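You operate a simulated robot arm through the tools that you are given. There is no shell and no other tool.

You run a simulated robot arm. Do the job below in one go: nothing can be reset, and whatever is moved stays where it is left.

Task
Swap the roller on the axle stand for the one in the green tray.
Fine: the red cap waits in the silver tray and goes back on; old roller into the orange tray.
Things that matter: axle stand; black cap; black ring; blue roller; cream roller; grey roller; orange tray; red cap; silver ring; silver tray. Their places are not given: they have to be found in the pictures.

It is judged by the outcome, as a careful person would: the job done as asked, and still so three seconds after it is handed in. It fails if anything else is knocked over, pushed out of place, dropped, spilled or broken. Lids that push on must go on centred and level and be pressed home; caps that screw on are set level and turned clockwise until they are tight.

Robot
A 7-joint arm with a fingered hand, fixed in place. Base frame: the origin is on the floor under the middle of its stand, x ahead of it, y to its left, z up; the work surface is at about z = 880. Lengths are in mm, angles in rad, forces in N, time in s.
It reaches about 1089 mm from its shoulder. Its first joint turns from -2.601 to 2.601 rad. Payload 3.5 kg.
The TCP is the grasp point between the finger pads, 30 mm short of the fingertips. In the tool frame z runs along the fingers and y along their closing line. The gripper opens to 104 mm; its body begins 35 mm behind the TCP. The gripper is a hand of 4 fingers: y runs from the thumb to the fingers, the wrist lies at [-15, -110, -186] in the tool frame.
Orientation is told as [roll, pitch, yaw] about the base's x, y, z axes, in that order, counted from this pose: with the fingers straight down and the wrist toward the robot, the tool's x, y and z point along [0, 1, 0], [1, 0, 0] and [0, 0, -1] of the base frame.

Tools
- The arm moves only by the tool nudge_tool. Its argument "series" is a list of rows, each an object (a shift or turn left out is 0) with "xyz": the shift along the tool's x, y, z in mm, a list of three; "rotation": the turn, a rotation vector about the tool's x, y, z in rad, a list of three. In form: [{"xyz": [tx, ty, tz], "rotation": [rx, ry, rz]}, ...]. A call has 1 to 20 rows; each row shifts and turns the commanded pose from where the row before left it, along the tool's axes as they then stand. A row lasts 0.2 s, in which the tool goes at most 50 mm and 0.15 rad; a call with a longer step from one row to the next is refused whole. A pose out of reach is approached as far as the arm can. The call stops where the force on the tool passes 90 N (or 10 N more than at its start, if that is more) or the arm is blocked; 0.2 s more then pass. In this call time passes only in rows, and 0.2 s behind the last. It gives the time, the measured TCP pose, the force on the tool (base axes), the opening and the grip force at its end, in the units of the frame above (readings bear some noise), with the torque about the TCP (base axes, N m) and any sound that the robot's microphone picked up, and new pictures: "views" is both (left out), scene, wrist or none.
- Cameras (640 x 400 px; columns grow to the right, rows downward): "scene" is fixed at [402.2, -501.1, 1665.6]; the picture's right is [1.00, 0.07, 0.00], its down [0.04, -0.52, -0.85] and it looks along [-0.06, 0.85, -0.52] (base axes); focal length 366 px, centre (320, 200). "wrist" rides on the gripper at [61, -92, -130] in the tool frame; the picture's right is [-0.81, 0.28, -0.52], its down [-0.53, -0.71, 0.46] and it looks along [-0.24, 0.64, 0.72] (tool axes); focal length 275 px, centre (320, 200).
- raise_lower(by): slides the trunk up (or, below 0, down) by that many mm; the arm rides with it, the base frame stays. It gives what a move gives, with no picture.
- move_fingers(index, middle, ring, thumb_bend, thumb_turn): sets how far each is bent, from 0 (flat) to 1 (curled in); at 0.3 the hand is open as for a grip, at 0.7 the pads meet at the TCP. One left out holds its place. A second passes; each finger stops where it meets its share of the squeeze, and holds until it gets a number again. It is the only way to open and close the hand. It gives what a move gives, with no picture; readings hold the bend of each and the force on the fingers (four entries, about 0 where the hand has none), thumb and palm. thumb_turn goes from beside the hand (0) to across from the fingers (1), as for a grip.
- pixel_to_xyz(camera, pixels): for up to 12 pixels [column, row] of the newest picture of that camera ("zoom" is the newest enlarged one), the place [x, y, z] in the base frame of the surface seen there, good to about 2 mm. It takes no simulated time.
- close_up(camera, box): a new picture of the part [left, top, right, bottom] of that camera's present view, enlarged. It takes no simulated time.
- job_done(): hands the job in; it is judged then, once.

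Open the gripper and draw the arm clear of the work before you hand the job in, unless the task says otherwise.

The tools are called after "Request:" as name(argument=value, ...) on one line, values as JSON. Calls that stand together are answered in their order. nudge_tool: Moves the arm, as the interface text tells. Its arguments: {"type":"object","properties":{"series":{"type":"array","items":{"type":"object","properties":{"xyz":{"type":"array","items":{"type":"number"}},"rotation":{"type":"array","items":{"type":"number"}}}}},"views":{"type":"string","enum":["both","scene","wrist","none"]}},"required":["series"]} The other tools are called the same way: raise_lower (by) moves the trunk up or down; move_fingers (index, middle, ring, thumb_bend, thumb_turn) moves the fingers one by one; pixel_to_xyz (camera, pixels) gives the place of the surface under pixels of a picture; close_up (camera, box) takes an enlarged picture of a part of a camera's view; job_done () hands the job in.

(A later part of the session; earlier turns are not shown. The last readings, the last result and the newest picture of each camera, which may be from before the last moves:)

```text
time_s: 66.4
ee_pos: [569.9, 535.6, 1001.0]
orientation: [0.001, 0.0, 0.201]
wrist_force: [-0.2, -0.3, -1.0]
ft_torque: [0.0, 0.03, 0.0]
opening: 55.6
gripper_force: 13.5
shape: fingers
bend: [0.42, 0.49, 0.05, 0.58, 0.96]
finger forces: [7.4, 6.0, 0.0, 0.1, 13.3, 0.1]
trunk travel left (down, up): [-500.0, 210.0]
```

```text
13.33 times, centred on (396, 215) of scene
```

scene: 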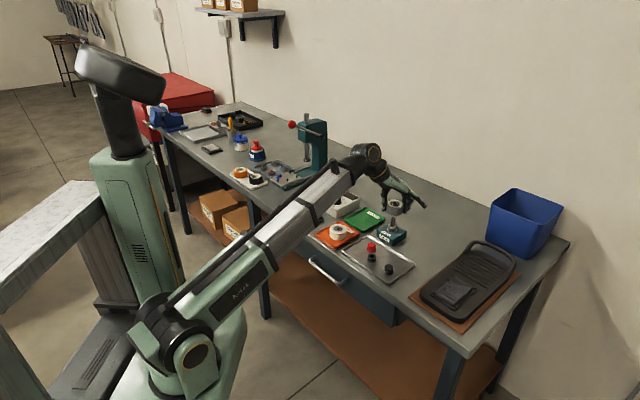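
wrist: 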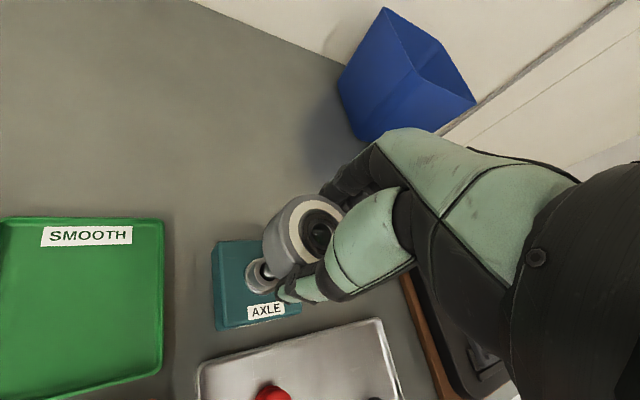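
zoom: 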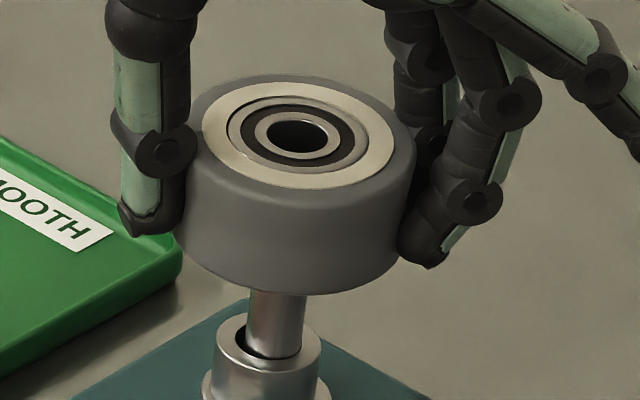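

No force at all: the axle is entering the bore. I keep lowering in 3 mm steps.

Request:
nudge_tool(series=[{"xyz": [0, 0, 2]}, {"xyz": [0, 0, 2]}, {"xyz": [0, 0, 2]}, {"xyz": [0, 0, 2]}], views="none")

Request:
close_up(camera="scene", box=[372, 200, 420, 230])

```text
time_s: 67.4
ee_pos: [571.1, 536.5, 993.0]
orientation: [0.0, 0.0, 0.2]
wrist_force: [-1.0, -0.4, -0.3]
ft_torque: [-0.01, 0.03, 0.02]
opening: 55.9
gripper_force: 12.8
shape: fingers
bend: [0.42, 0.49, 0.05, 0.58, 0.96]
finger forces: [7.2, 5.9, 0.0, 0.0, 13.4, 0.0]
trunk travel left (down, up): [-500.0, 210.0]
```

```text
13.33 times, centred on (396, 215) of scene
```

zoom: 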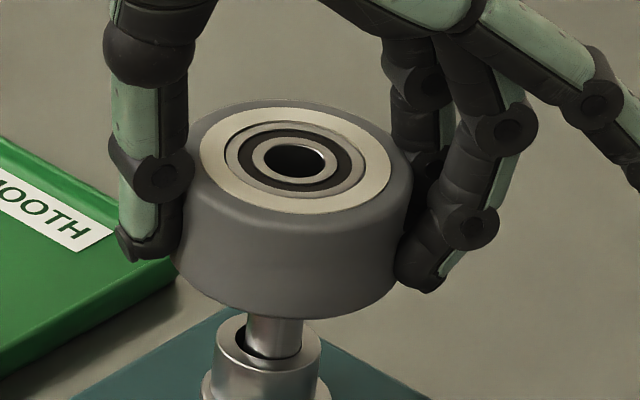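

Going in smoothly (force ~0). I lower another 10 mm.

Request:
nudge_tool(series=[{"xyz": [0, 0, 2.5]}, {"xyz": [0, 0, 2.5]}, {"xyz": [0, 0, 2.5]}, {"xyz": [0, 0, 2.5]}], views="none")

Request:
close_up(camera="scene", box=[372, 200, 420, 230])

```text
time_s: 68.4
ee_pos: [570.5, 536.8, 984.2]
orientation: [-0.001, 0.0, 0.202]
wrist_force: [-0.9, -0.4, -1.5]
ft_torque: [-0.05, 0.03, -0.01]
opening: 55.5
gripper_force: 12.7
shape: fingers
bend: [0.42, 0.5, 0.05, 0.58, 0.96]
finger forces: [7.0, 5.9, 0.0, 0.1, 13.5, 0.1]
trunk travel left (down, up): [-500.0, 210.0]
```

```text
13.33 times, centred on (396, 215) of scene
```

zoom: 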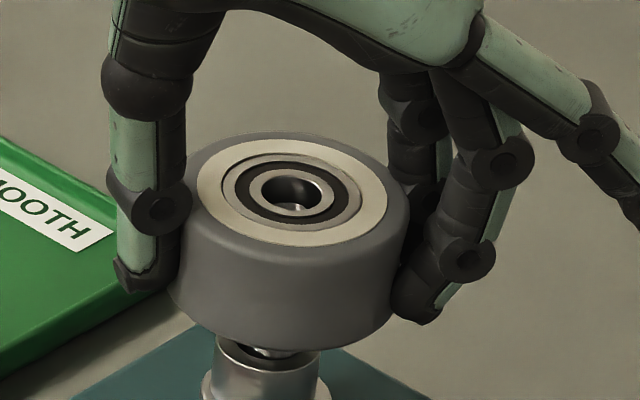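

The axle tip shows inside the bore at (292, 205). I lower another 9 mm, then finish in 1.5 mm steps.

Request:
nudge_tool(series=[{"xyz": [0, 0, 2.5]}, {"xyz": [0, 0, 2.5]}, {"xyz": [0, 0, 2]}, {"xyz": [0, 0, 2]}], views="none")

Request:
close_up(camera="scene", box=[372, 200, 420, 230])

Request:
pixel_to_xyz(camera="zoom", pixels=[[210, 205], [375, 210], [290, 170], [288, 260], [290, 220]])

```text
time_s: 69.4
ee_pos: [569.9, 537.3, 973.6]
orientation: [0.001, -0.001, 0.203]
wrist_force: [-0.5, -1.3, 0.0]
ft_torque: [-0.03, 0.0, 0.01]
opening: 55.7
gripper_force: 13.5
shape: fingers
bend: [0.42, 0.5, 0.05, 0.58, 0.96]
finger forces: [7.0, 6.1, 0.0, 0.1, 13.8, 0.0]
trunk travel left (down, up): [-500.0, 210.0]
```

```text
13.33 times, centred on (396, 215) of scene
```

zoom: 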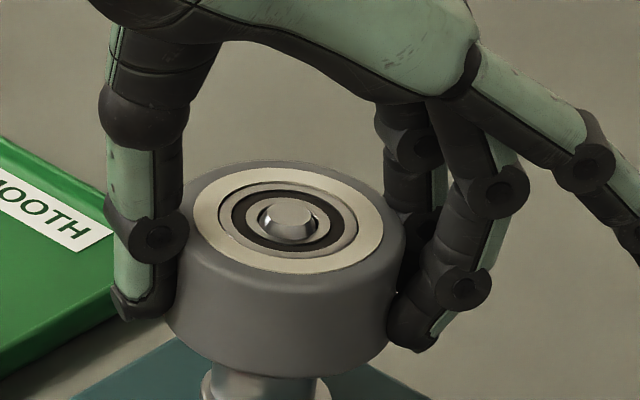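

```text
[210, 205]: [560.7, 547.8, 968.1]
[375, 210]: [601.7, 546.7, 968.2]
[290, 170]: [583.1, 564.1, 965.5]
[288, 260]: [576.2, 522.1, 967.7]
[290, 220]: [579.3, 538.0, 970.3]
```

Top face at ≈ 967.5; about 6–7 mm to go. I step down watching the force.

Request:
nudge_tool(series=[{"xyz": [0, 0, 1.5]}, {"xyz": [0, 0, 1.5]}, {"xyz": [0, 0, 1.5]}], views="none")

Request:
nudge_tool(series=[{"xyz": [0, 0, 1.2]}], views="none")

Request:
nudge_tool(series=[{"xyz": [0, 0, 1]}], views="none")

Request:
close_up(camera="scene", box=[372, 200, 420, 230])

Request:
pixel_to_xyz(camera="zoom", pixels=[[210, 225], [375, 230], [290, 190], [288, 278], [285, 232], [240, 200], [345, 205], [225, 255], [350, 260]])

```text
time_s: 70.2
ee_pos: [570.8, 534.5, 967.6]
orientation: [-0.002, 0.001, 0.201]
wrist_force: [0.6, -1.1, 0.0]
ft_torque: [-0.05, -0.01, 0.01]
opening: 55.6
gripper_force: 13.1
shape: fingers
bend: [0.42, 0.5, 0.05, 0.58, 0.96]
finger forces: [7.2, 5.9, 0.0, 0.0, 13.1, 0.0]
trunk travel left (down, up): [-500.0, 210.0]
```

```text
time_s: 70.6
ee_pos: [570.8, 536.3, 967.6]
orientation: [0.001, 0.0, 0.201]
wrist_force: [-0.1, -0.2, -0.8]
ft_torque: [-0.05, 0.01, -0.02]
opening: 55.4
gripper_force: 13.0
shape: fingers
bend: [0.42, 0.5, 0.05, 0.58, 0.96]
finger forces: [7.2, 5.9, 0.0, 0.0, 13.0, 0.0]
trunk travel left (down, up): [-500.0, 210.0]
```

```text
time_s: 71.0
ee_pos: [571.2, 536.3, 967.7]
orientation: [0.002, 0.0, 0.2]
wrist_force: [-0.1, -1.3, -0.5]
ft_torque: [-0.08, 0.05, -0.01]
opening: 56.0
gripper_force: 13.3
shape: fingers
bend: [0.42, 0.5, 0.05, 0.58, 0.96]
finger forces: [6.9, 5.7, 0.0, 0.0, 13.4, 0.1]
trunk travel left (down, up): [-500.0, 210.0]
```

```text
13.33 times, centred on (396, 215) of scene
```

zoom: 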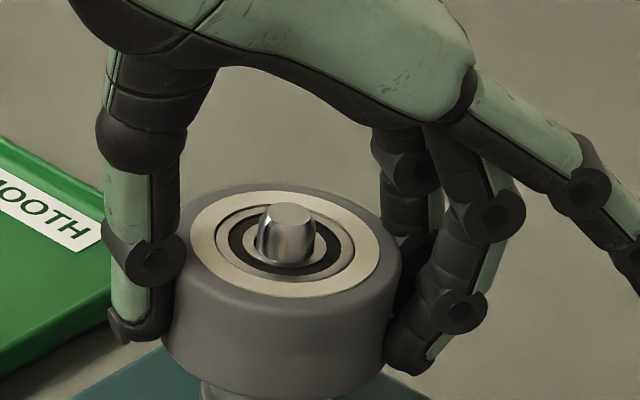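

```text
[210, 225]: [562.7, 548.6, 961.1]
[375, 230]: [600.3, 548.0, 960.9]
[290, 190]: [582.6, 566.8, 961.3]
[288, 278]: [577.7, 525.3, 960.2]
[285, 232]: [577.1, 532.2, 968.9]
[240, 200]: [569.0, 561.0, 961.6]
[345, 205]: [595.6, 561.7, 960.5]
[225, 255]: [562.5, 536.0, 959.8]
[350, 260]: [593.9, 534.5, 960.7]
```

The top face is level at ≈ 960.8, the same height as the old roller had. One more 1 mm to confirm it sits on the ring.

Request:
nudge_tool(series=[{"xyz": [0, 0, 1]}], views="none")

Request:
close_up(camera="scene", box=[372, 205, 420, 235])

```text
time_s: 71.4
ee_pos: [570.0, 535.9, 967.0]
orientation: [-0.001, -0.001, 0.201]
wrist_force: [-0.3, -0.6, 4.1]
ft_torque: [-0.04, 0.02, 0.02]
opening: 55.6
gripper_force: 13.1
shape: fingers
bend: [0.42, 0.5, 0.05, 0.58, 0.96]
finger forces: [7.6, 5.9, 0.0, 0.0, 13.6, 0.0]
trunk travel left (down, up): [-500.0, 210.0]
```

```text
13.33 times, centred on (396, 220) of scene
```

zoom: 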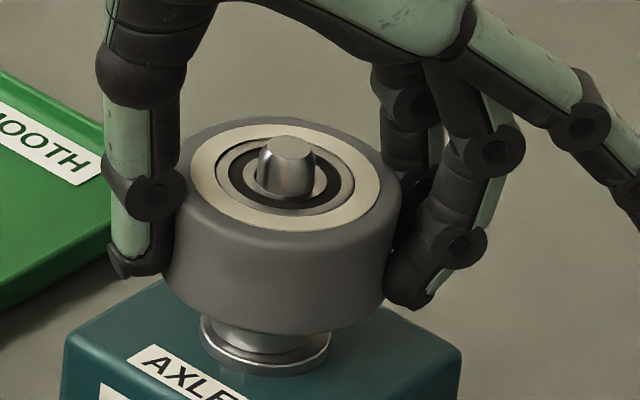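

Contact 4.1 N: the roller sits on the silver ring. I open the hand.

Request:
move_fingers(index=0.43, middle=0.49, thumb_bend=0.59)

Request:
move_fingers(index=0.32, middle=0.34, thumb_bend=0.47)

Request:
close_up(camera="scene", box=[372, 205, 420, 235])

```text
time_s: 72.4
ee_pos: [570.8, 535.6, 965.7]
orientation: [-0.001, -0.001, 0.2]
wrist_force: [-0.5, 1.0, 3.8]
ft_torque: [0.03, 0.06, -0.02]
opening: 58.6
gripper_force: 4.1
shape: fingers
bend: [0.41, 0.48, 0.05, 0.56, 0.96]
finger forces: [2.6, 1.7, 0.1, 0.0, 4.3, 0.0]
trunk travel left (down, up): [-500.0, 210.0]
```

```text
time_s: 73.4
ee_pos: [570.7, 536.7, 966.3]
orientation: [-0.001, 0.001, 0.2]
wrist_force: [0.1, 0.2, 0.5]
ft_torque: [-0.01, 0.01, -0.03]
opening: 78.8
gripper_force: 0.1
shape: fingers
bend: [0.32, 0.34, 0.05, 0.47, 0.97]
finger forces: [0.0, 0.0, 0.0, 0.1, 0.0, 0.0]
trunk travel left (down, up): [-500.0, 210.0]
```

```text
13.33 times, centred on (396, 220) of scene
```

zoom: 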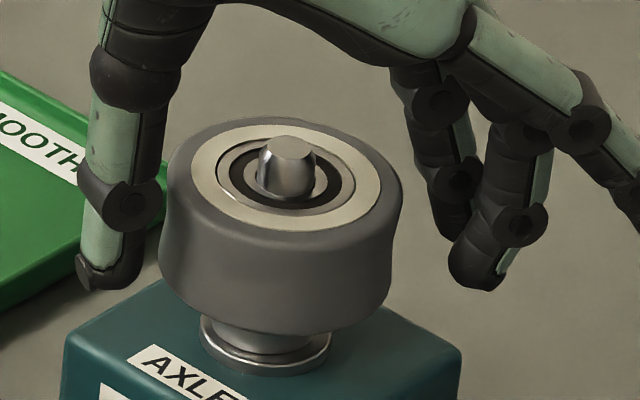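

Released cleanly. I rise straight up, then return to yaw 0.

Request:
nudge_tool(series=[{"xyz": [0, 0, -8]}, {"xyz": [0, 0, -15]}, {"xyz": [0, 0, -30]}, {"xyz": [0, 0, -40]}, {"xyz": [0, 0, -10], "rotation": [0, 0, 0.1]}, {"xyz": [0, 0, 0], "rotation": [0, 0, 0.1]}], views="both")

Request:
close_up(camera="scene", box=[344, 200, 424, 250])

```text
time_s: 74.8
ee_pos: [570.4, 534.7, 1068.8]
orientation: [0.0, -0.002, 0.001]
wrist_force: [0.7, -0.1, 0.2]
ft_torque: [0.02, -0.01, -0.01]
opening: 78.7
gripper_force: 0.0
shape: fingers
bend: [0.32, 0.34, 0.05, 0.47, 0.97]
finger forces: [0.1, 0.0, 0.0, 0.1, 0.1, 0.0]
trunk travel left (down, up): [-500.0, 210.0]
```

scene: 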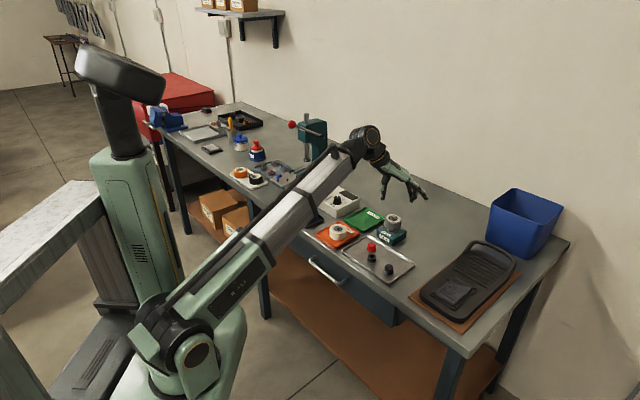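
wrist: 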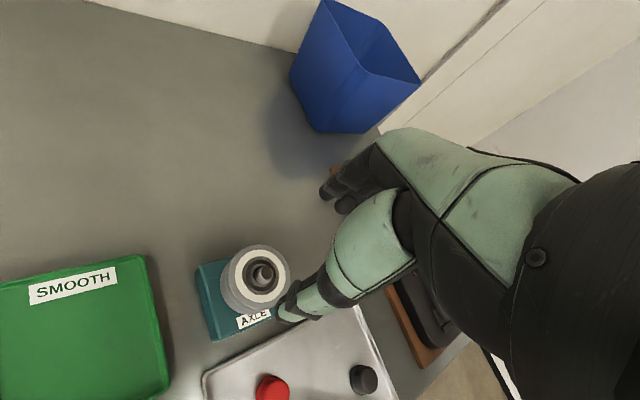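

```text
8.00 times, centred on (384, 225) of scene
```

zoom: 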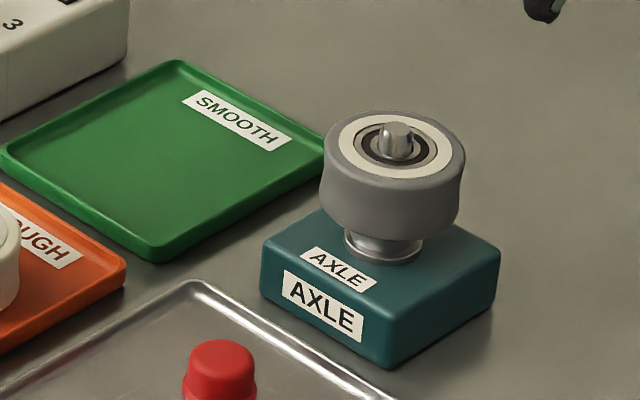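

The grey roller is on the axle. Now I measure the red cap in the silver tray and the axle tip.

Request:
close_up(camera="scene", box=[355, 235, 387, 255])

Request:
pixel_to_xyz(camera="zoom", pixels=[[320, 175], [250, 200], [390, 200], [320, 140], [320, 235], [320, 300], [255, 290], [400, 290]])

Request:
close_up(camera="scene", box=[380, 205, 412, 225])

Request:
pixel_to_xyz(camera="zoom", pixels=[[280, 175], [310, 175], [295, 165], [295, 185], [265, 220], [325, 220], [200, 200], [395, 205], [295, 150], [290, 270], [230, 200], [360, 200]])

```text
16.00 times, centred on (371, 245) of scene
```

zoom: 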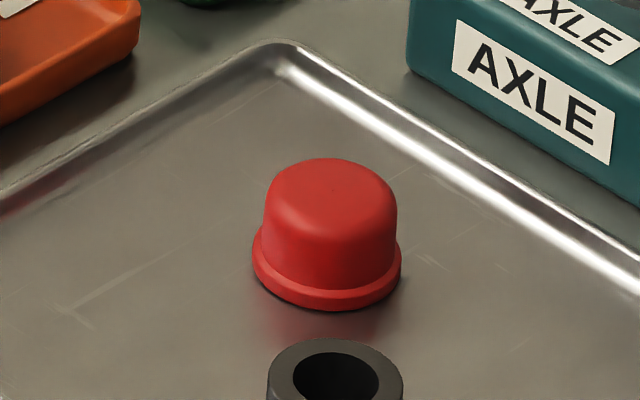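

```text
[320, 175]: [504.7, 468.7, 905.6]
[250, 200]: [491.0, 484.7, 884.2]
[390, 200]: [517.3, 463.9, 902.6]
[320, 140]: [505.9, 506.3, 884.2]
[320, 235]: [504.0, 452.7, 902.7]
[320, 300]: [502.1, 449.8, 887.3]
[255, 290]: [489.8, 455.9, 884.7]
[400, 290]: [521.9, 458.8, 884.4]
```

```text
16.00 times, centred on (396, 215) of scene
```

zoom: 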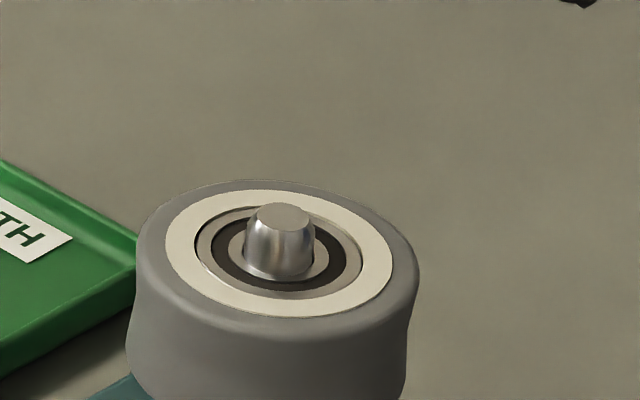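

```text
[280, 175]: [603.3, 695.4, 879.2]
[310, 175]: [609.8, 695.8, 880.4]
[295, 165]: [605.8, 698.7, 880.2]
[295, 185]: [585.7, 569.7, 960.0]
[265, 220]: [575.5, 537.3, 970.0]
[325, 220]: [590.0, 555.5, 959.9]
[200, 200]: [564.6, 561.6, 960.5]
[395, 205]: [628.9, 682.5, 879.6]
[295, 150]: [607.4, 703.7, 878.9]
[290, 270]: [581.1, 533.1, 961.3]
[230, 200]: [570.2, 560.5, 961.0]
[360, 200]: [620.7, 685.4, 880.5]
```

Red cap centre ≈ (503.7, 466). I preshape the pinch and move above it, stopping with tips above its top.

Request:
move_fingers(index=0.45, middle=0.45, ring=0.42, thumb_bend=0.45)

Request:
nudge_tool(series=[{"xyz": [-16.5, -16.9, 0]}, {"xyz": [-16.5, -16.9, 0]}, {"xyz": [-16.5, -16.9, 0]}, {"xyz": [-16.7, -16.9, 0]}, {"xyz": [0, 0, 40]}, {"xyz": [0, 0, 40]}, {"xyz": [0, 0, 25]}], views="both")

Request:
close_up(camera="scene", box=[344, 210, 408, 250])

```text
time_s: 75.8
ee_pos: [570.9, 535.6, 1069.8]
orientation: [0.001, 0.0, 0.003]
wrist_force: [0.7, -0.4, -0.5]
ft_torque: [0.02, 0.01, 0.01]
opening: 65.2
gripper_force: 0.1
shape: fingers
bend: [0.45, 0.45, 0.42, 0.45, 0.97]
finger forces: [0.0, 0.0, 0.0, 0.0, 0.0, 0.1]
trunk travel left (down, up): [-500.0, 210.0]
```

```text
time_s: 77.4
ee_pos: [504.7, 469.8, 963.1]
orientation: [-0.002, 0.0, 0.002]
wrist_force: [0.7, -0.2, 0.6]
ft_torque: [-0.02, -0.01, 0.05]
opening: 65.0
gripper_force: 0.0
shape: fingers
bend: [0.45, 0.45, 0.42, 0.45, 0.97]
finger forces: [0.0, 0.1, 0.0, 0.0, 0.0, 0.0]
trunk travel left (down, up): [-500.0, 210.0]
```

scene: 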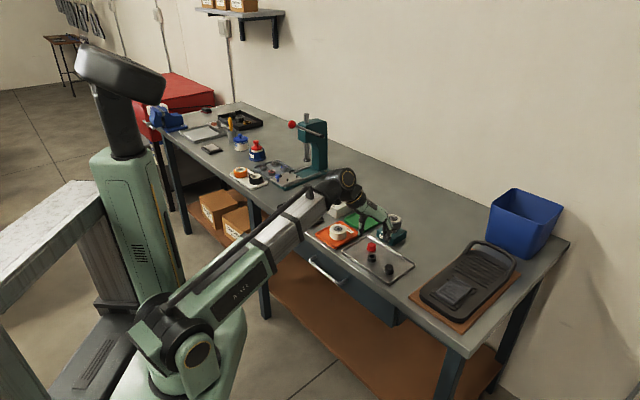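
wrist: 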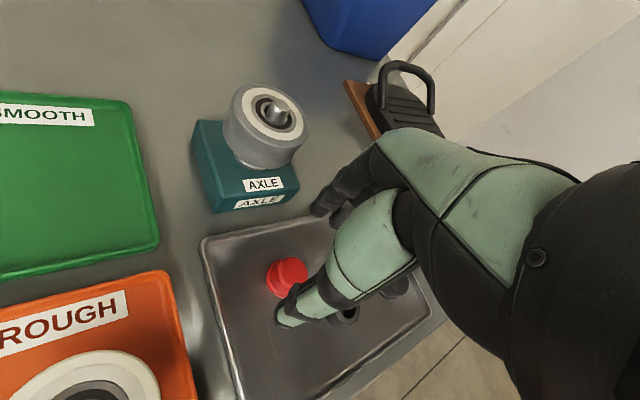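

```text
10.00 times, centred on (376, 230) of scene
```

zoom: 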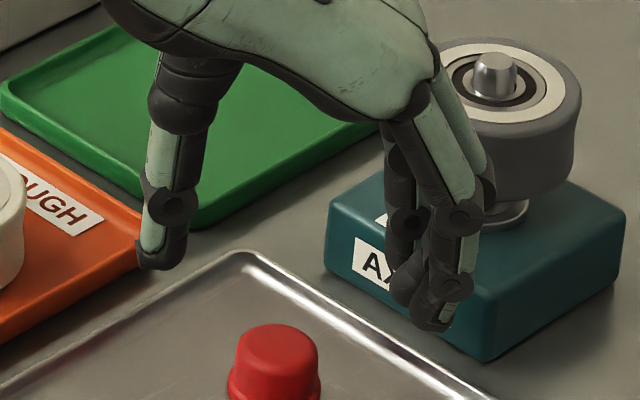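

Well placed. I lower 36 mm and check the straddle.

Request:
nudge_tool(series=[{"xyz": [0, 0, 14]}, {"xyz": [0, 0, 12]}, {"xyz": [0, 0, 10]}], views="none")

Request:
close_up(camera="scene", box=[344, 215, 408, 255])

Request:
pixel_to_xyz(camera="zoom", pixels=[[165, 325], [180, 320], [385, 335], [375, 345], [360, 330], [275, 285], [275, 345], [410, 350]])

```text
time_s: 78.2
ee_pos: [502.9, 470.0, 929.3]
orientation: [-0.001, -0.001, 0.002]
wrist_force: [0.6, -0.4, -1.0]
ft_torque: [0.0, 0.04, 0.0]
opening: 65.1
gripper_force: 0.0
shape: fingers
bend: [0.45, 0.45, 0.42, 0.45, 0.97]
finger forces: [0.0, 0.0, 0.1, 0.0, 0.0, 0.0]
trunk travel left (down, up): [-500.0, 210.0]
```

```text
10.00 times, centred on (376, 235) of scene
```

zoom: 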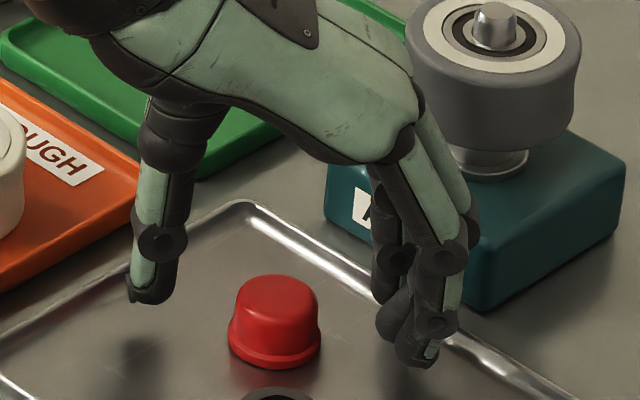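

```text
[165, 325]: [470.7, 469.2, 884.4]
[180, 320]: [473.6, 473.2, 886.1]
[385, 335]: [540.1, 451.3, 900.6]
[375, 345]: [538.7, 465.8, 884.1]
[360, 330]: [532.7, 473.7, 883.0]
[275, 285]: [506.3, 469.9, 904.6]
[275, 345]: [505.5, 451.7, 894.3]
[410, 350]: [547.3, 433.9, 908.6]
```

Centred. I lower ~9 mm more and begin to close.

Request:
nudge_tool(series=[{"xyz": [0, 0.5, 5]}, {"xyz": [0, 0, 4.5]}], views="none")

Request:
move_fingers(index=0.58, middle=0.58, thumb_bend=0.58)

Request:
close_up(camera="scene", box=[344, 215, 408, 255])

```text
time_s: 78.8
ee_pos: [503.7, 469.3, 919.0]
orientation: [0.001, 0.002, -0.001]
wrist_force: [0.7, 0.7, 2.8]
ft_torque: [-0.02, -0.11, 0.0]
opening: 65.1
gripper_force: 1.2
shape: fingers
bend: [0.45, 0.45, 0.42, 0.45, 0.97]
finger forces: [0.0, 2.2, 0.0, 0.1, 0.0, 0.0]
trunk travel left (down, up): [-500.0, 210.0]
```

```text
time_s: 79.8
ee_pos: [504.7, 469.0, 920.9]
orientation: [-0.001, 0.0, 0.002]
wrist_force: [1.0, -0.2, 4.7]
ft_torque: [-0.06, -0.14, 0.03]
opening: 34.3
gripper_force: 1.7
shape: fingers
bend: [0.57, 0.56, 0.42, 0.57, 0.97]
finger forces: [0.1, 4.2, 0.0, 0.0, 0.0, 0.0]
trunk travel left (down, up): [-500.0, 210.0]
```

```text
10.00 times, centred on (376, 235) of scene
```

zoom: 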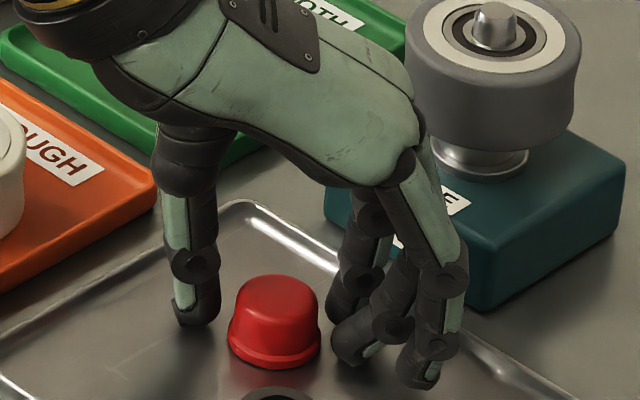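

The middle fingertip brushes the tray floor (≈4 N), so I raise 3 mm before closing on the cap.

Request:
nudge_tool(series=[{"xyz": [0, 0, -3]}], views="none")

Request:
move_fingers(index=0.64, middle=0.64, thumb_bend=0.64)

Request:
close_up(camera="scene", box=[344, 215, 408, 255])

```text
time_s: 80.2
ee_pos: [503.7, 468.9, 920.8]
orientation: [0.001, 0.001, 0.003]
wrist_force: [-0.3, -0.8, 0.0]
ft_torque: [-0.02, -0.04, 0.01]
opening: 34.7
gripper_force: 0.1
shape: fingers
bend: [0.57, 0.57, 0.42, 0.57, 0.97]
finger forces: [0.0, 0.0, 0.1, 0.0, 0.1, 0.0]
trunk travel left (down, up): [-500.0, 210.0]
```

```text
time_s: 81.2
ee_pos: [503.8, 468.8, 922.6]
orientation: [0.0, -0.001, 0.002]
wrist_force: [0.5, 0.5, -0.7]
ft_torque: [-0.01, 0.0, 0.0]
opening: 20.9
gripper_force: 2.1
shape: fingers
bend: [0.63, 0.63, 0.42, 0.62, 0.97]
finger forces: [0.8, 1.3, 0.1, 0.0, 2.1, 0.0]
trunk travel left (down, up): [-500.0, 210.0]
```

```text
10.00 times, centred on (376, 235) of scene
```

zoom: 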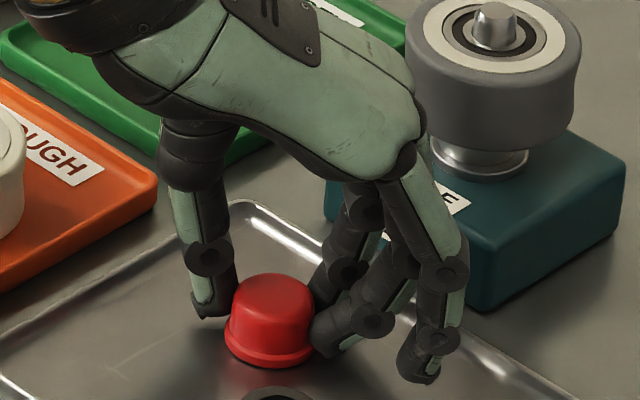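

Balanced light contact on all three. I squeeze to index/middle 0.70 and thumb 0.76.

Request:
move_fingers(index=0.7, middle=0.7, thumb_bend=0.76)

Request:
close_up(camera="scene", box=[352, 225, 400, 255])

```text
time_s: 82.2
ee_pos: [504.3, 470.7, 922.4]
orientation: [0.0, -0.001, 0.002]
wrist_force: [0.8, 0.2, 0.8]
ft_torque: [-0.03, -0.03, -0.06]
opening: 17.7
gripper_force: 11.4
shape: fingers
bend: [0.63, 0.65, 0.42, 0.66, 0.95]
finger forces: [6.0, 5.5, 0.0, 0.0, 11.2, 0.1]
trunk travel left (down, up): [-500.0, 210.0]
```

```text
13.33 times, centred on (376, 240) of scene
```

zoom: 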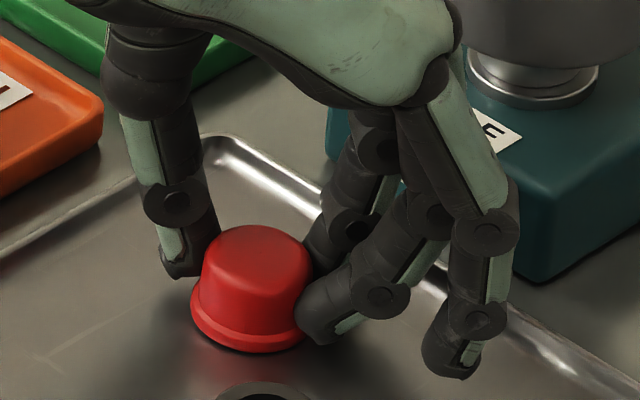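

Grip 6/5.5/11 N. I lift 8 mm and inspect the cap's level.

Request:
nudge_tool(series=[{"xyz": [0, 0, -3]}, {"xyz": [0, 0, -5]}], views="none")

Request:
nudge_tool(series=[{"xyz": [0, 0, -20]}, {"xyz": [0, 0, -30]}, {"xyz": [0, 0, -30]}, {"xyz": [0, 0, -20]}], views="both")

Request:
close_up(camera="scene", box=[352, 195, 400, 225])

```text
time_s: 82.8
ee_pos: [502.7, 470.3, 929.9]
orientation: [0.0, 0.001, -0.001]
wrist_force: [0.0, 0.1, -0.7]
ft_torque: [0.02, -0.02, -0.03]
opening: 17.8
gripper_force: 11.1
shape: fingers
bend: [0.63, 0.65, 0.42, 0.67, 0.95]
finger forces: [5.9, 5.5, 0.0, 0.0, 11.2, 0.1]
trunk travel left (down, up): [-500.0, 210.0]
```

```text
time_s: 83.8
ee_pos: [503.7, 471.0, 1029.0]
orientation: [-0.001, 0.0, 0.001]
wrist_force: [0.6, -0.6, 0.4]
ft_torque: [-0.01, 0.01, -0.02]
opening: 17.3
gripper_force: 10.9
shape: fingers
bend: [0.63, 0.65, 0.42, 0.67, 0.95]
finger forces: [6.0, 5.5, 0.0, 0.0, 11.0, 0.0]
trunk travel left (down, up): [-500.0, 210.0]
```

scene: 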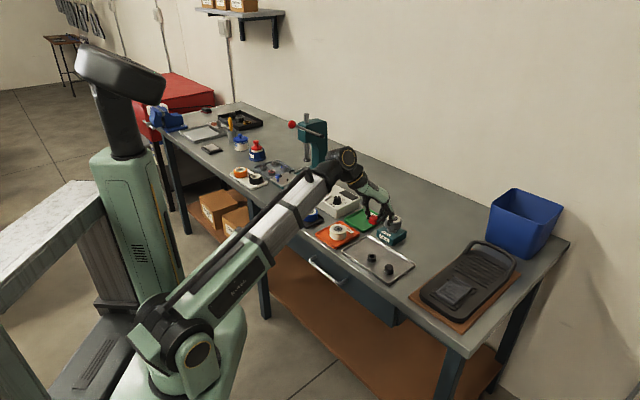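
wrist: 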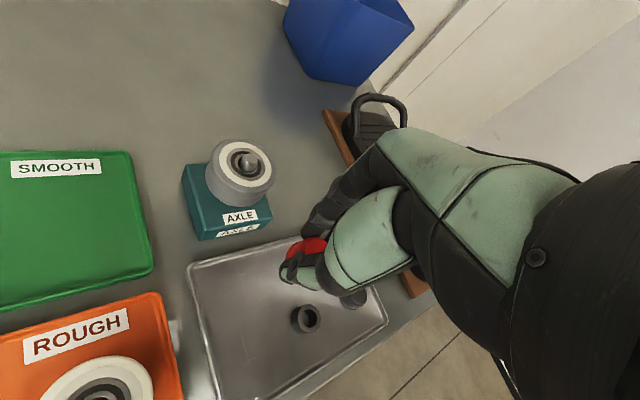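

```text
13.33 times, centred on (376, 210) of scene
```

zoom: 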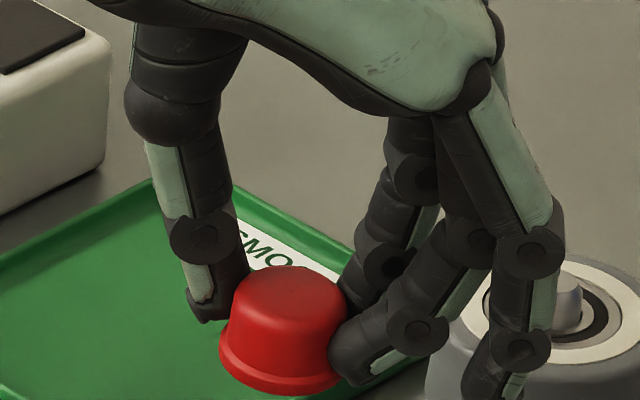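

The cap seems slightly tilted in the grip (finger side lower). I zoom in and sample its top face.

Request:
close_up(camera="scene", box=[360, 208, 392, 228])

Request:
pixel_to_xyz(camera="zoom", pixels=[[270, 170], [380, 185], [325, 150], [325, 200], [290, 160], [350, 165], [300, 190], [365, 200], [250, 290], [300, 320], [350, 330], [330, 270]])

```text
16.00 times, centred on (376, 218) of scene
```

zoom: 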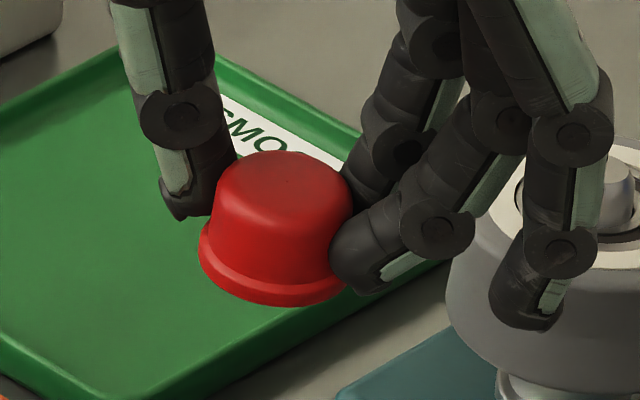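

```text
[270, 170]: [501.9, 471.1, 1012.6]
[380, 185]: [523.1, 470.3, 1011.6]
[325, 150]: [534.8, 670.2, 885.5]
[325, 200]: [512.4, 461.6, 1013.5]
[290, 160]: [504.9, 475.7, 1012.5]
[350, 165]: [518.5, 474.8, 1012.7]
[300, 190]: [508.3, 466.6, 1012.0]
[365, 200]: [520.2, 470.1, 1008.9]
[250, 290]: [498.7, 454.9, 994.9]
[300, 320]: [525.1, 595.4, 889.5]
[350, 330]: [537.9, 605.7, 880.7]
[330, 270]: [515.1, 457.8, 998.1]
```

The cap top is within about 1 mm of level. I carry it above the axle (TCP ≈ (578, 543.5)) at this height.

Request:
nudge_tool(series=[{"xyz": [10, 10, -4]}, {"xyz": [15, 15, 0]}, {"xyz": [15, 15, 0]}, {"xyz": [15, 15, 0]}, {"xyz": [12, 13, 0]}, {"xyz": [6, 6.2, 0]}], views="both")

Request:
close_up(camera="scene", box=[380, 198, 412, 218])

Request:
close_up(camera="wrist", box=[220, 190, 348, 270])

```text
time_s: 85.2
ee_pos: [577.2, 543.8, 1032.9]
orientation: [0.001, 0.0, 0.002]
wrist_force: [0.7, 0.7, -0.2]
ft_torque: [-0.01, 0.0, -0.05]
opening: 17.5
gripper_force: 11.0
shape: fingers
bend: [0.63, 0.65, 0.42, 0.67, 0.95]
finger forces: [5.9, 5.5, 0.0, 0.1, 11.1, 0.1]
trunk travel left (down, up): [-500.0, 210.0]
```

scene: 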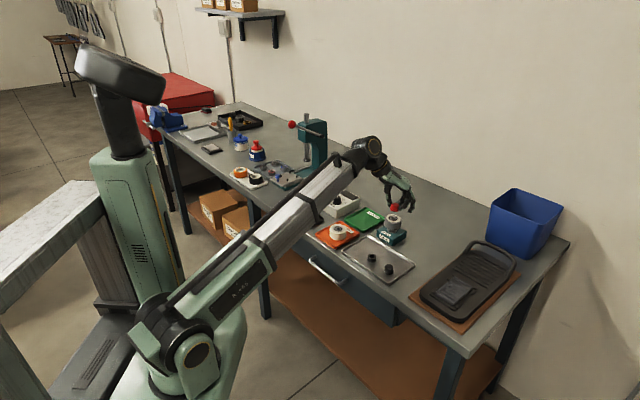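
wrist: 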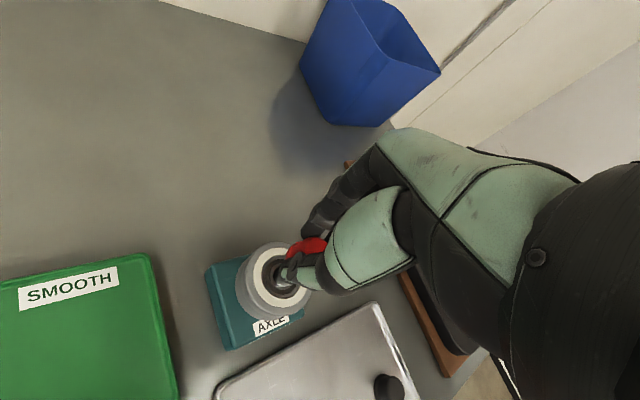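

```text
16.00 times, centred on (396, 208) of scene
```

zoom: 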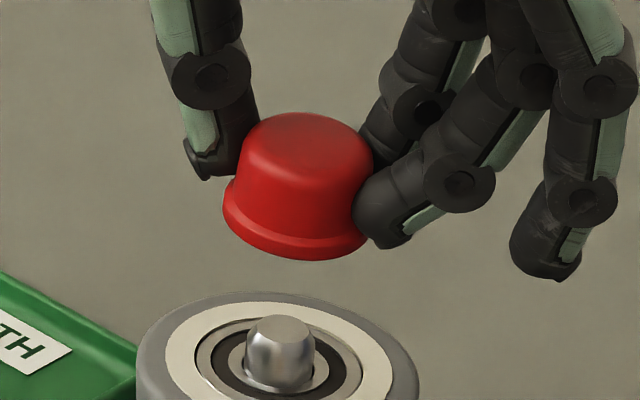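

```text
5.00 times, centred on (284, 230) of wrist
```

zoom: 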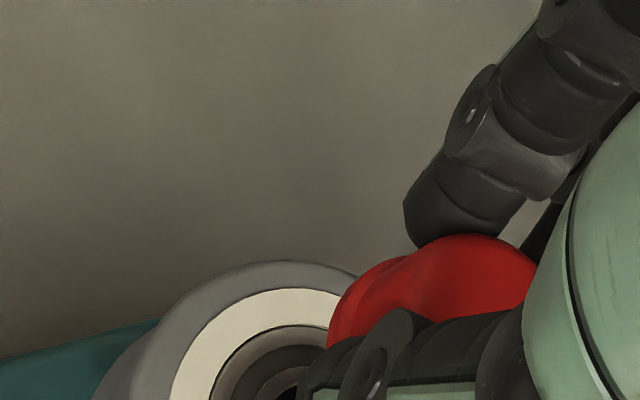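

The cap hangs over the axle; top centre lines up with the shaft axis in the image. I sample its top face and flange to judge tilt.

Request:
close_up(camera="scene", box=[384, 200, 408, 215])

Request:
pixel_to_xyz(camera="zoom", pixels=[[240, 130], [300, 110], [360, 130], [300, 170], [250, 160], [350, 165], [270, 120], [330, 125], [300, 140], [200, 265], [270, 305], [340, 320]])

```text
16.00 times, centred on (396, 208) of scene
```

zoom: 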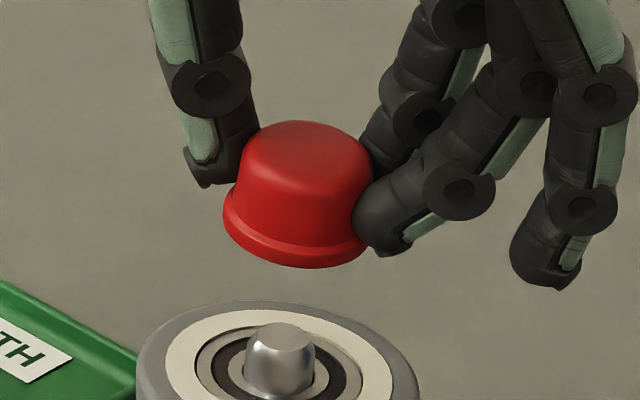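

```text
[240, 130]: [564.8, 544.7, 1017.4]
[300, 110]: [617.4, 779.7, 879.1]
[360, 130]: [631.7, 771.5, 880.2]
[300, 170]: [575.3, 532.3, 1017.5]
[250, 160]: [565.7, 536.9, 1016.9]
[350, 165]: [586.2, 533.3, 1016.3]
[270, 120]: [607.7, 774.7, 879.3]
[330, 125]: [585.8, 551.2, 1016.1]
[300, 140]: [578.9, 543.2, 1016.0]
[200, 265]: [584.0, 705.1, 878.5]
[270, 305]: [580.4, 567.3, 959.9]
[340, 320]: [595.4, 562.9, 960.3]
```

Samples suggest a few degrees of tilt (left/front higher). I take a denser sample of the flat top to quantify it.

Request:
close_up(camera="scene", box=[380, 198, 412, 218])

Request:
pixel_to_xyz(camera="zoom", pixels=[[265, 135], [285, 125], [305, 122], [325, 125], [345, 135], [270, 150], [290, 150], [310, 150], [330, 150], [350, 150], [300, 165], [325, 165]])

Request:
pixel_to_xyz(camera="zoom", pixels=[[275, 140], [295, 135], [315, 135], [335, 140], [280, 160], [310, 160], [340, 160], [265, 145], [355, 145], [230, 215], [260, 245], [330, 252]])

Request:
pixel_to_xyz(camera="wrist", pixels=[[310, 242], [315, 240], [320, 242], [312, 246], [318, 246], [306, 244], [302, 248], [322, 246]])

```text
16.00 times, centred on (396, 208) of scene
```

zoom: 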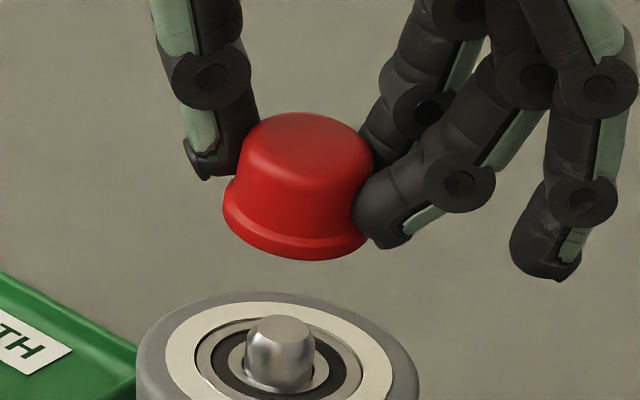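

```text
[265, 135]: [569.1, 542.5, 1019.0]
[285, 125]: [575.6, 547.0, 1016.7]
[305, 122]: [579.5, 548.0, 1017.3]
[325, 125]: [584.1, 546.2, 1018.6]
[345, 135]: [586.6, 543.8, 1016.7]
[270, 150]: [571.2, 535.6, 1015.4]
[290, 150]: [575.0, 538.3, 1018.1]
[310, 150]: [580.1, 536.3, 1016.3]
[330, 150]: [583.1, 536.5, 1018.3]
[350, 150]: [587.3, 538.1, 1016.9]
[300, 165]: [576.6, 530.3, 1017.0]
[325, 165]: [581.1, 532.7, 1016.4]
```

```text
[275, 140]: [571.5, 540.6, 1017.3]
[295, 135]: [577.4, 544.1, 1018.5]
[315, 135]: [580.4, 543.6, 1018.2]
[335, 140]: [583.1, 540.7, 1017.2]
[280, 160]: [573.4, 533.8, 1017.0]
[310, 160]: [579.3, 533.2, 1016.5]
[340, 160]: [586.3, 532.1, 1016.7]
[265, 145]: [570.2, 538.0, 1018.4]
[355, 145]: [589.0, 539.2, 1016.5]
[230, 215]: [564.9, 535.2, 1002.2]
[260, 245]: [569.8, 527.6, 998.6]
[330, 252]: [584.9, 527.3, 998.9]
```

```text
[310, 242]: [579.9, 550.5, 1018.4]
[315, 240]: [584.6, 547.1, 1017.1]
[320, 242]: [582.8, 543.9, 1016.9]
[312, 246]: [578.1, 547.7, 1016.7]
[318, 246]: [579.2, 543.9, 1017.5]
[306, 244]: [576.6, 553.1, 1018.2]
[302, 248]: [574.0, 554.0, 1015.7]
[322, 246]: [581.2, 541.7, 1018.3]
```

The denser sample shows the cap top level within noise (≈1017.3) and centred ≈ (579, 540) over the axle (578.2, 541). I trim by (−0.5, +0.7) and lower toward the axle tip.

Request:
nudge_tool(series=[{"xyz": [0.7, -0.5, 7]}, {"xyz": [0, 0, 7]}, {"xyz": [0, 0, 6]}], views="none")

Request:
close_up(camera="scene", box=[380, 202, 412, 222])

```text
time_s: 86.0
ee_pos: [575.5, 544.7, 1014.0]
orientation: [0.0, 0.001, 0.003]
wrist_force: [-1.2, -0.1, -0.6]
ft_torque: [0.02, -0.01, 0.0]
opening: 17.6
gripper_force: 11.0
shape: fingers
bend: [0.63, 0.65, 0.42, 0.67, 0.95]
finger forces: [6.0, 5.4, 0.1, 0.0, 11.0, 0.0]
trunk travel left (down, up): [-500.0, 210.0]
```

```text
16.00 times, centred on (396, 212) of scene
```

zoom: 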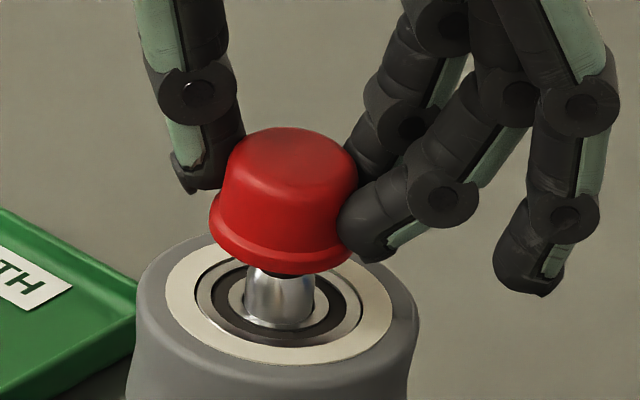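

Flange is just above the axle tip and about 0.7 mm to the −x side. I check the other direction from the wrist camera.

Request:
close_up(camera="wrist", box=[240, 200, 368, 280])

Request:
close_up(camera="scene", box=[380, 202, 412, 222])

Request:
pixel_to_xyz(camera="zoom", pixels=[[245, 150], [345, 155], [290, 135], [290, 165], [225, 240], [280, 268], [330, 262], [270, 300], [300, 300], [250, 145], [330, 145], [280, 285]])

```text
5.00 times, centred on (304, 240) of wrist
```

zoom: 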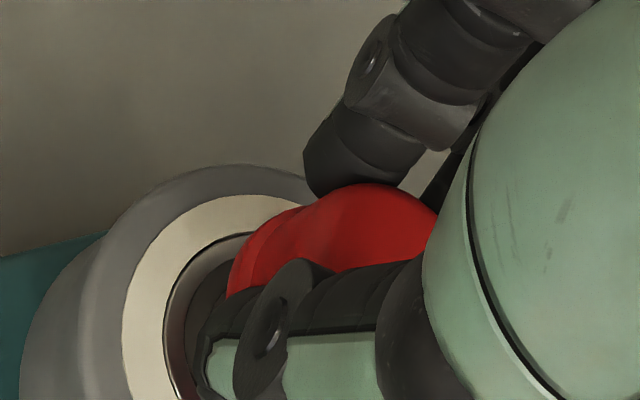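

```text
16.00 times, centred on (396, 212) of scene
```

zoom: 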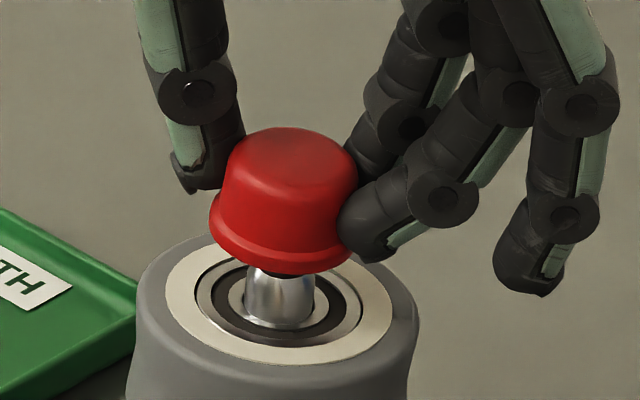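

```text
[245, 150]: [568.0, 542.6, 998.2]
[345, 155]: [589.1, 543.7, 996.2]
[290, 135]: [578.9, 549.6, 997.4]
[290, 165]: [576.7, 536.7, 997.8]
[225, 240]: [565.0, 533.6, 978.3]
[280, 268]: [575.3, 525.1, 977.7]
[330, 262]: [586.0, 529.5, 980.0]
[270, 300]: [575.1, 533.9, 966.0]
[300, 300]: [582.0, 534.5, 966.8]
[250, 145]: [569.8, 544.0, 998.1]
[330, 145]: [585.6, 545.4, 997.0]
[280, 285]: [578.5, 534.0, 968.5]
```

The flange centre is ≈ (577, 540.6), and the finger side sits about 2 mm lower over the cap. I counter-tilt the hand 0.06 rad about tool x, with a small shift to keep the cap over the axle, and re-check.

Request:
nudge_tool(series=[{"xyz": [0, -0.4, 0], "rotation": [-0.03, 0, 0]}, {"xyz": [0.3, -0.4, 0], "rotation": [-0.03, 0, 0]}], views="none")

Request:
close_up(camera="scene", box=[380, 202, 412, 222])

Request:
pixel_to_xyz(camera="zoom", pixels=[[245, 150], [345, 155], [290, 135], [290, 165], [255, 155], [335, 155], [280, 268], [330, 262], [260, 140], [330, 145], [300, 150], [240, 253]])

```text
time_s: 86.6
ee_pos: [575.0, 542.9, 1012.8]
orientation: [0.0, -0.061, 0.001]
wrist_force: [0.8, -0.2, 0.8]
ft_torque: [-0.01, -0.01, -0.03]
opening: 17.4
gripper_force: 11.7
shape: fingers
bend: [0.63, 0.65, 0.42, 0.67, 0.95]
finger forces: [6.0, 5.5, 0.1, 0.0, 11.2, 0.0]
trunk travel left (down, up): [-500.0, 210.0]
```

```text
16.00 times, centred on (396, 212) of scene
```

zoom: 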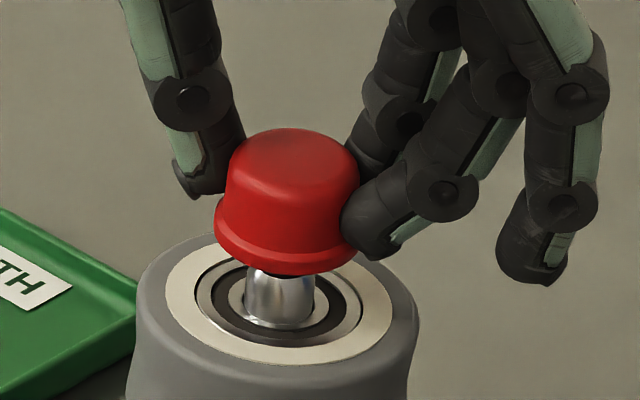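

```text
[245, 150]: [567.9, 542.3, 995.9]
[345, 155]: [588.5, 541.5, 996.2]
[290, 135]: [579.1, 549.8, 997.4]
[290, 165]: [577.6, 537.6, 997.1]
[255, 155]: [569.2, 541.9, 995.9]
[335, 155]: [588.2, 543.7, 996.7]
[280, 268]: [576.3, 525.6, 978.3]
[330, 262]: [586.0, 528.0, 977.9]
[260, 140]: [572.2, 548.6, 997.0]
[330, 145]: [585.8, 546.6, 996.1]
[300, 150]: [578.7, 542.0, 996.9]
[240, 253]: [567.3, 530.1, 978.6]
```

Now the cap is level (995.9–996.7) and its flange centred on the shaft line. I lower in 1 mm steps.

Request:
nudge_tool(series=[{"xyz": [0, 0.1, 1.5]}, {"xyz": [0, 0.1, 1.5]}], views="none")

Request:
nudge_tool(series=[{"xyz": [0, 0.06, 1]}, {"xyz": [0, 0.06, 1]}], views="none")

Request:
nudge_tool(series=[{"xyz": [0, 0.06, 1]}, {"xyz": [0, 0.06, 1]}], views="none")

Request:
close_up(camera="scene", box=[380, 202, 412, 222])

```text
time_s: 87.2
ee_pos: [577.3, 544.5, 1010.4]
orientation: [-0.001, -0.058, 0.003]
wrist_force: [-1.0, -0.2, -0.6]
ft_torque: [-0.02, -0.01, 0.02]
opening: 17.7
gripper_force: 11.3
shape: fingers
bend: [0.63, 0.65, 0.42, 0.67, 0.95]
finger forces: [6.0, 5.6, 0.0, 0.1, 11.2, 0.0]
trunk travel left (down, up): [-500.0, 210.0]
```

```text
time_s: 87.8
ee_pos: [577.6, 544.4, 1008.9]
orientation: [-0.001, -0.061, 0.001]
wrist_force: [0.7, -0.1, 0.6]
ft_torque: [0.0, -0.04, -0.02]
opening: 17.4
gripper_force: 11.6
shape: fingers
bend: [0.63, 0.65, 0.42, 0.67, 0.95]
finger forces: [6.0, 5.6, 0.0, 0.0, 11.1, 0.1]
trunk travel left (down, up): [-500.0, 210.0]
```

```text
time_s: 88.4
ee_pos: [577.1, 545.0, 1006.1]
orientation: [-0.001, -0.059, 0.003]
wrist_force: [-0.2, -0.3, -0.6]
ft_torque: [0.02, -0.01, 0.0]
opening: 17.7
gripper_force: 11.3
shape: fingers
bend: [0.63, 0.65, 0.42, 0.67, 0.95]
finger forces: [6.1, 5.6, 0.0, 0.0, 11.2, 0.0]
trunk travel left (down, up): [-500.0, 210.0]
```

```text
16.00 times, centred on (396, 212) of scene
```

zoom: 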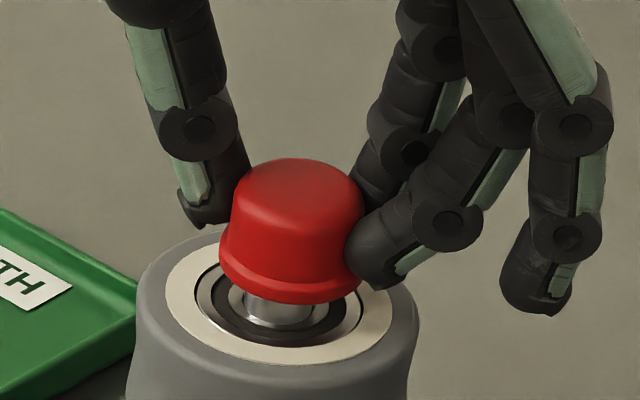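

No contact yet, but the tilt made the descent drift ~+1.5 mm in x (flange now spans 218–363). I measure before correcting.

Request:
pixel_to_xyz(camera="zoom", pixels=[[250, 185], [350, 185], [295, 168], [295, 200], [222, 250], [285, 298], [340, 290], [265, 312], [300, 312], [230, 265], [270, 175], [330, 175]])

```text
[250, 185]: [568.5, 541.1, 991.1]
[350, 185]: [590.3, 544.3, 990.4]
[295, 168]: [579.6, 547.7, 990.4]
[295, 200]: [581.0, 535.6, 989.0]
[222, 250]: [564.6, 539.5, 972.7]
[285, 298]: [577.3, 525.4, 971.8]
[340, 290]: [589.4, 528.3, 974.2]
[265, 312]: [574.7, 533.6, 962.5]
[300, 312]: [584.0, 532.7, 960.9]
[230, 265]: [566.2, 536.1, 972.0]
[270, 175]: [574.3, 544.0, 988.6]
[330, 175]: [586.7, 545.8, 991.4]
```

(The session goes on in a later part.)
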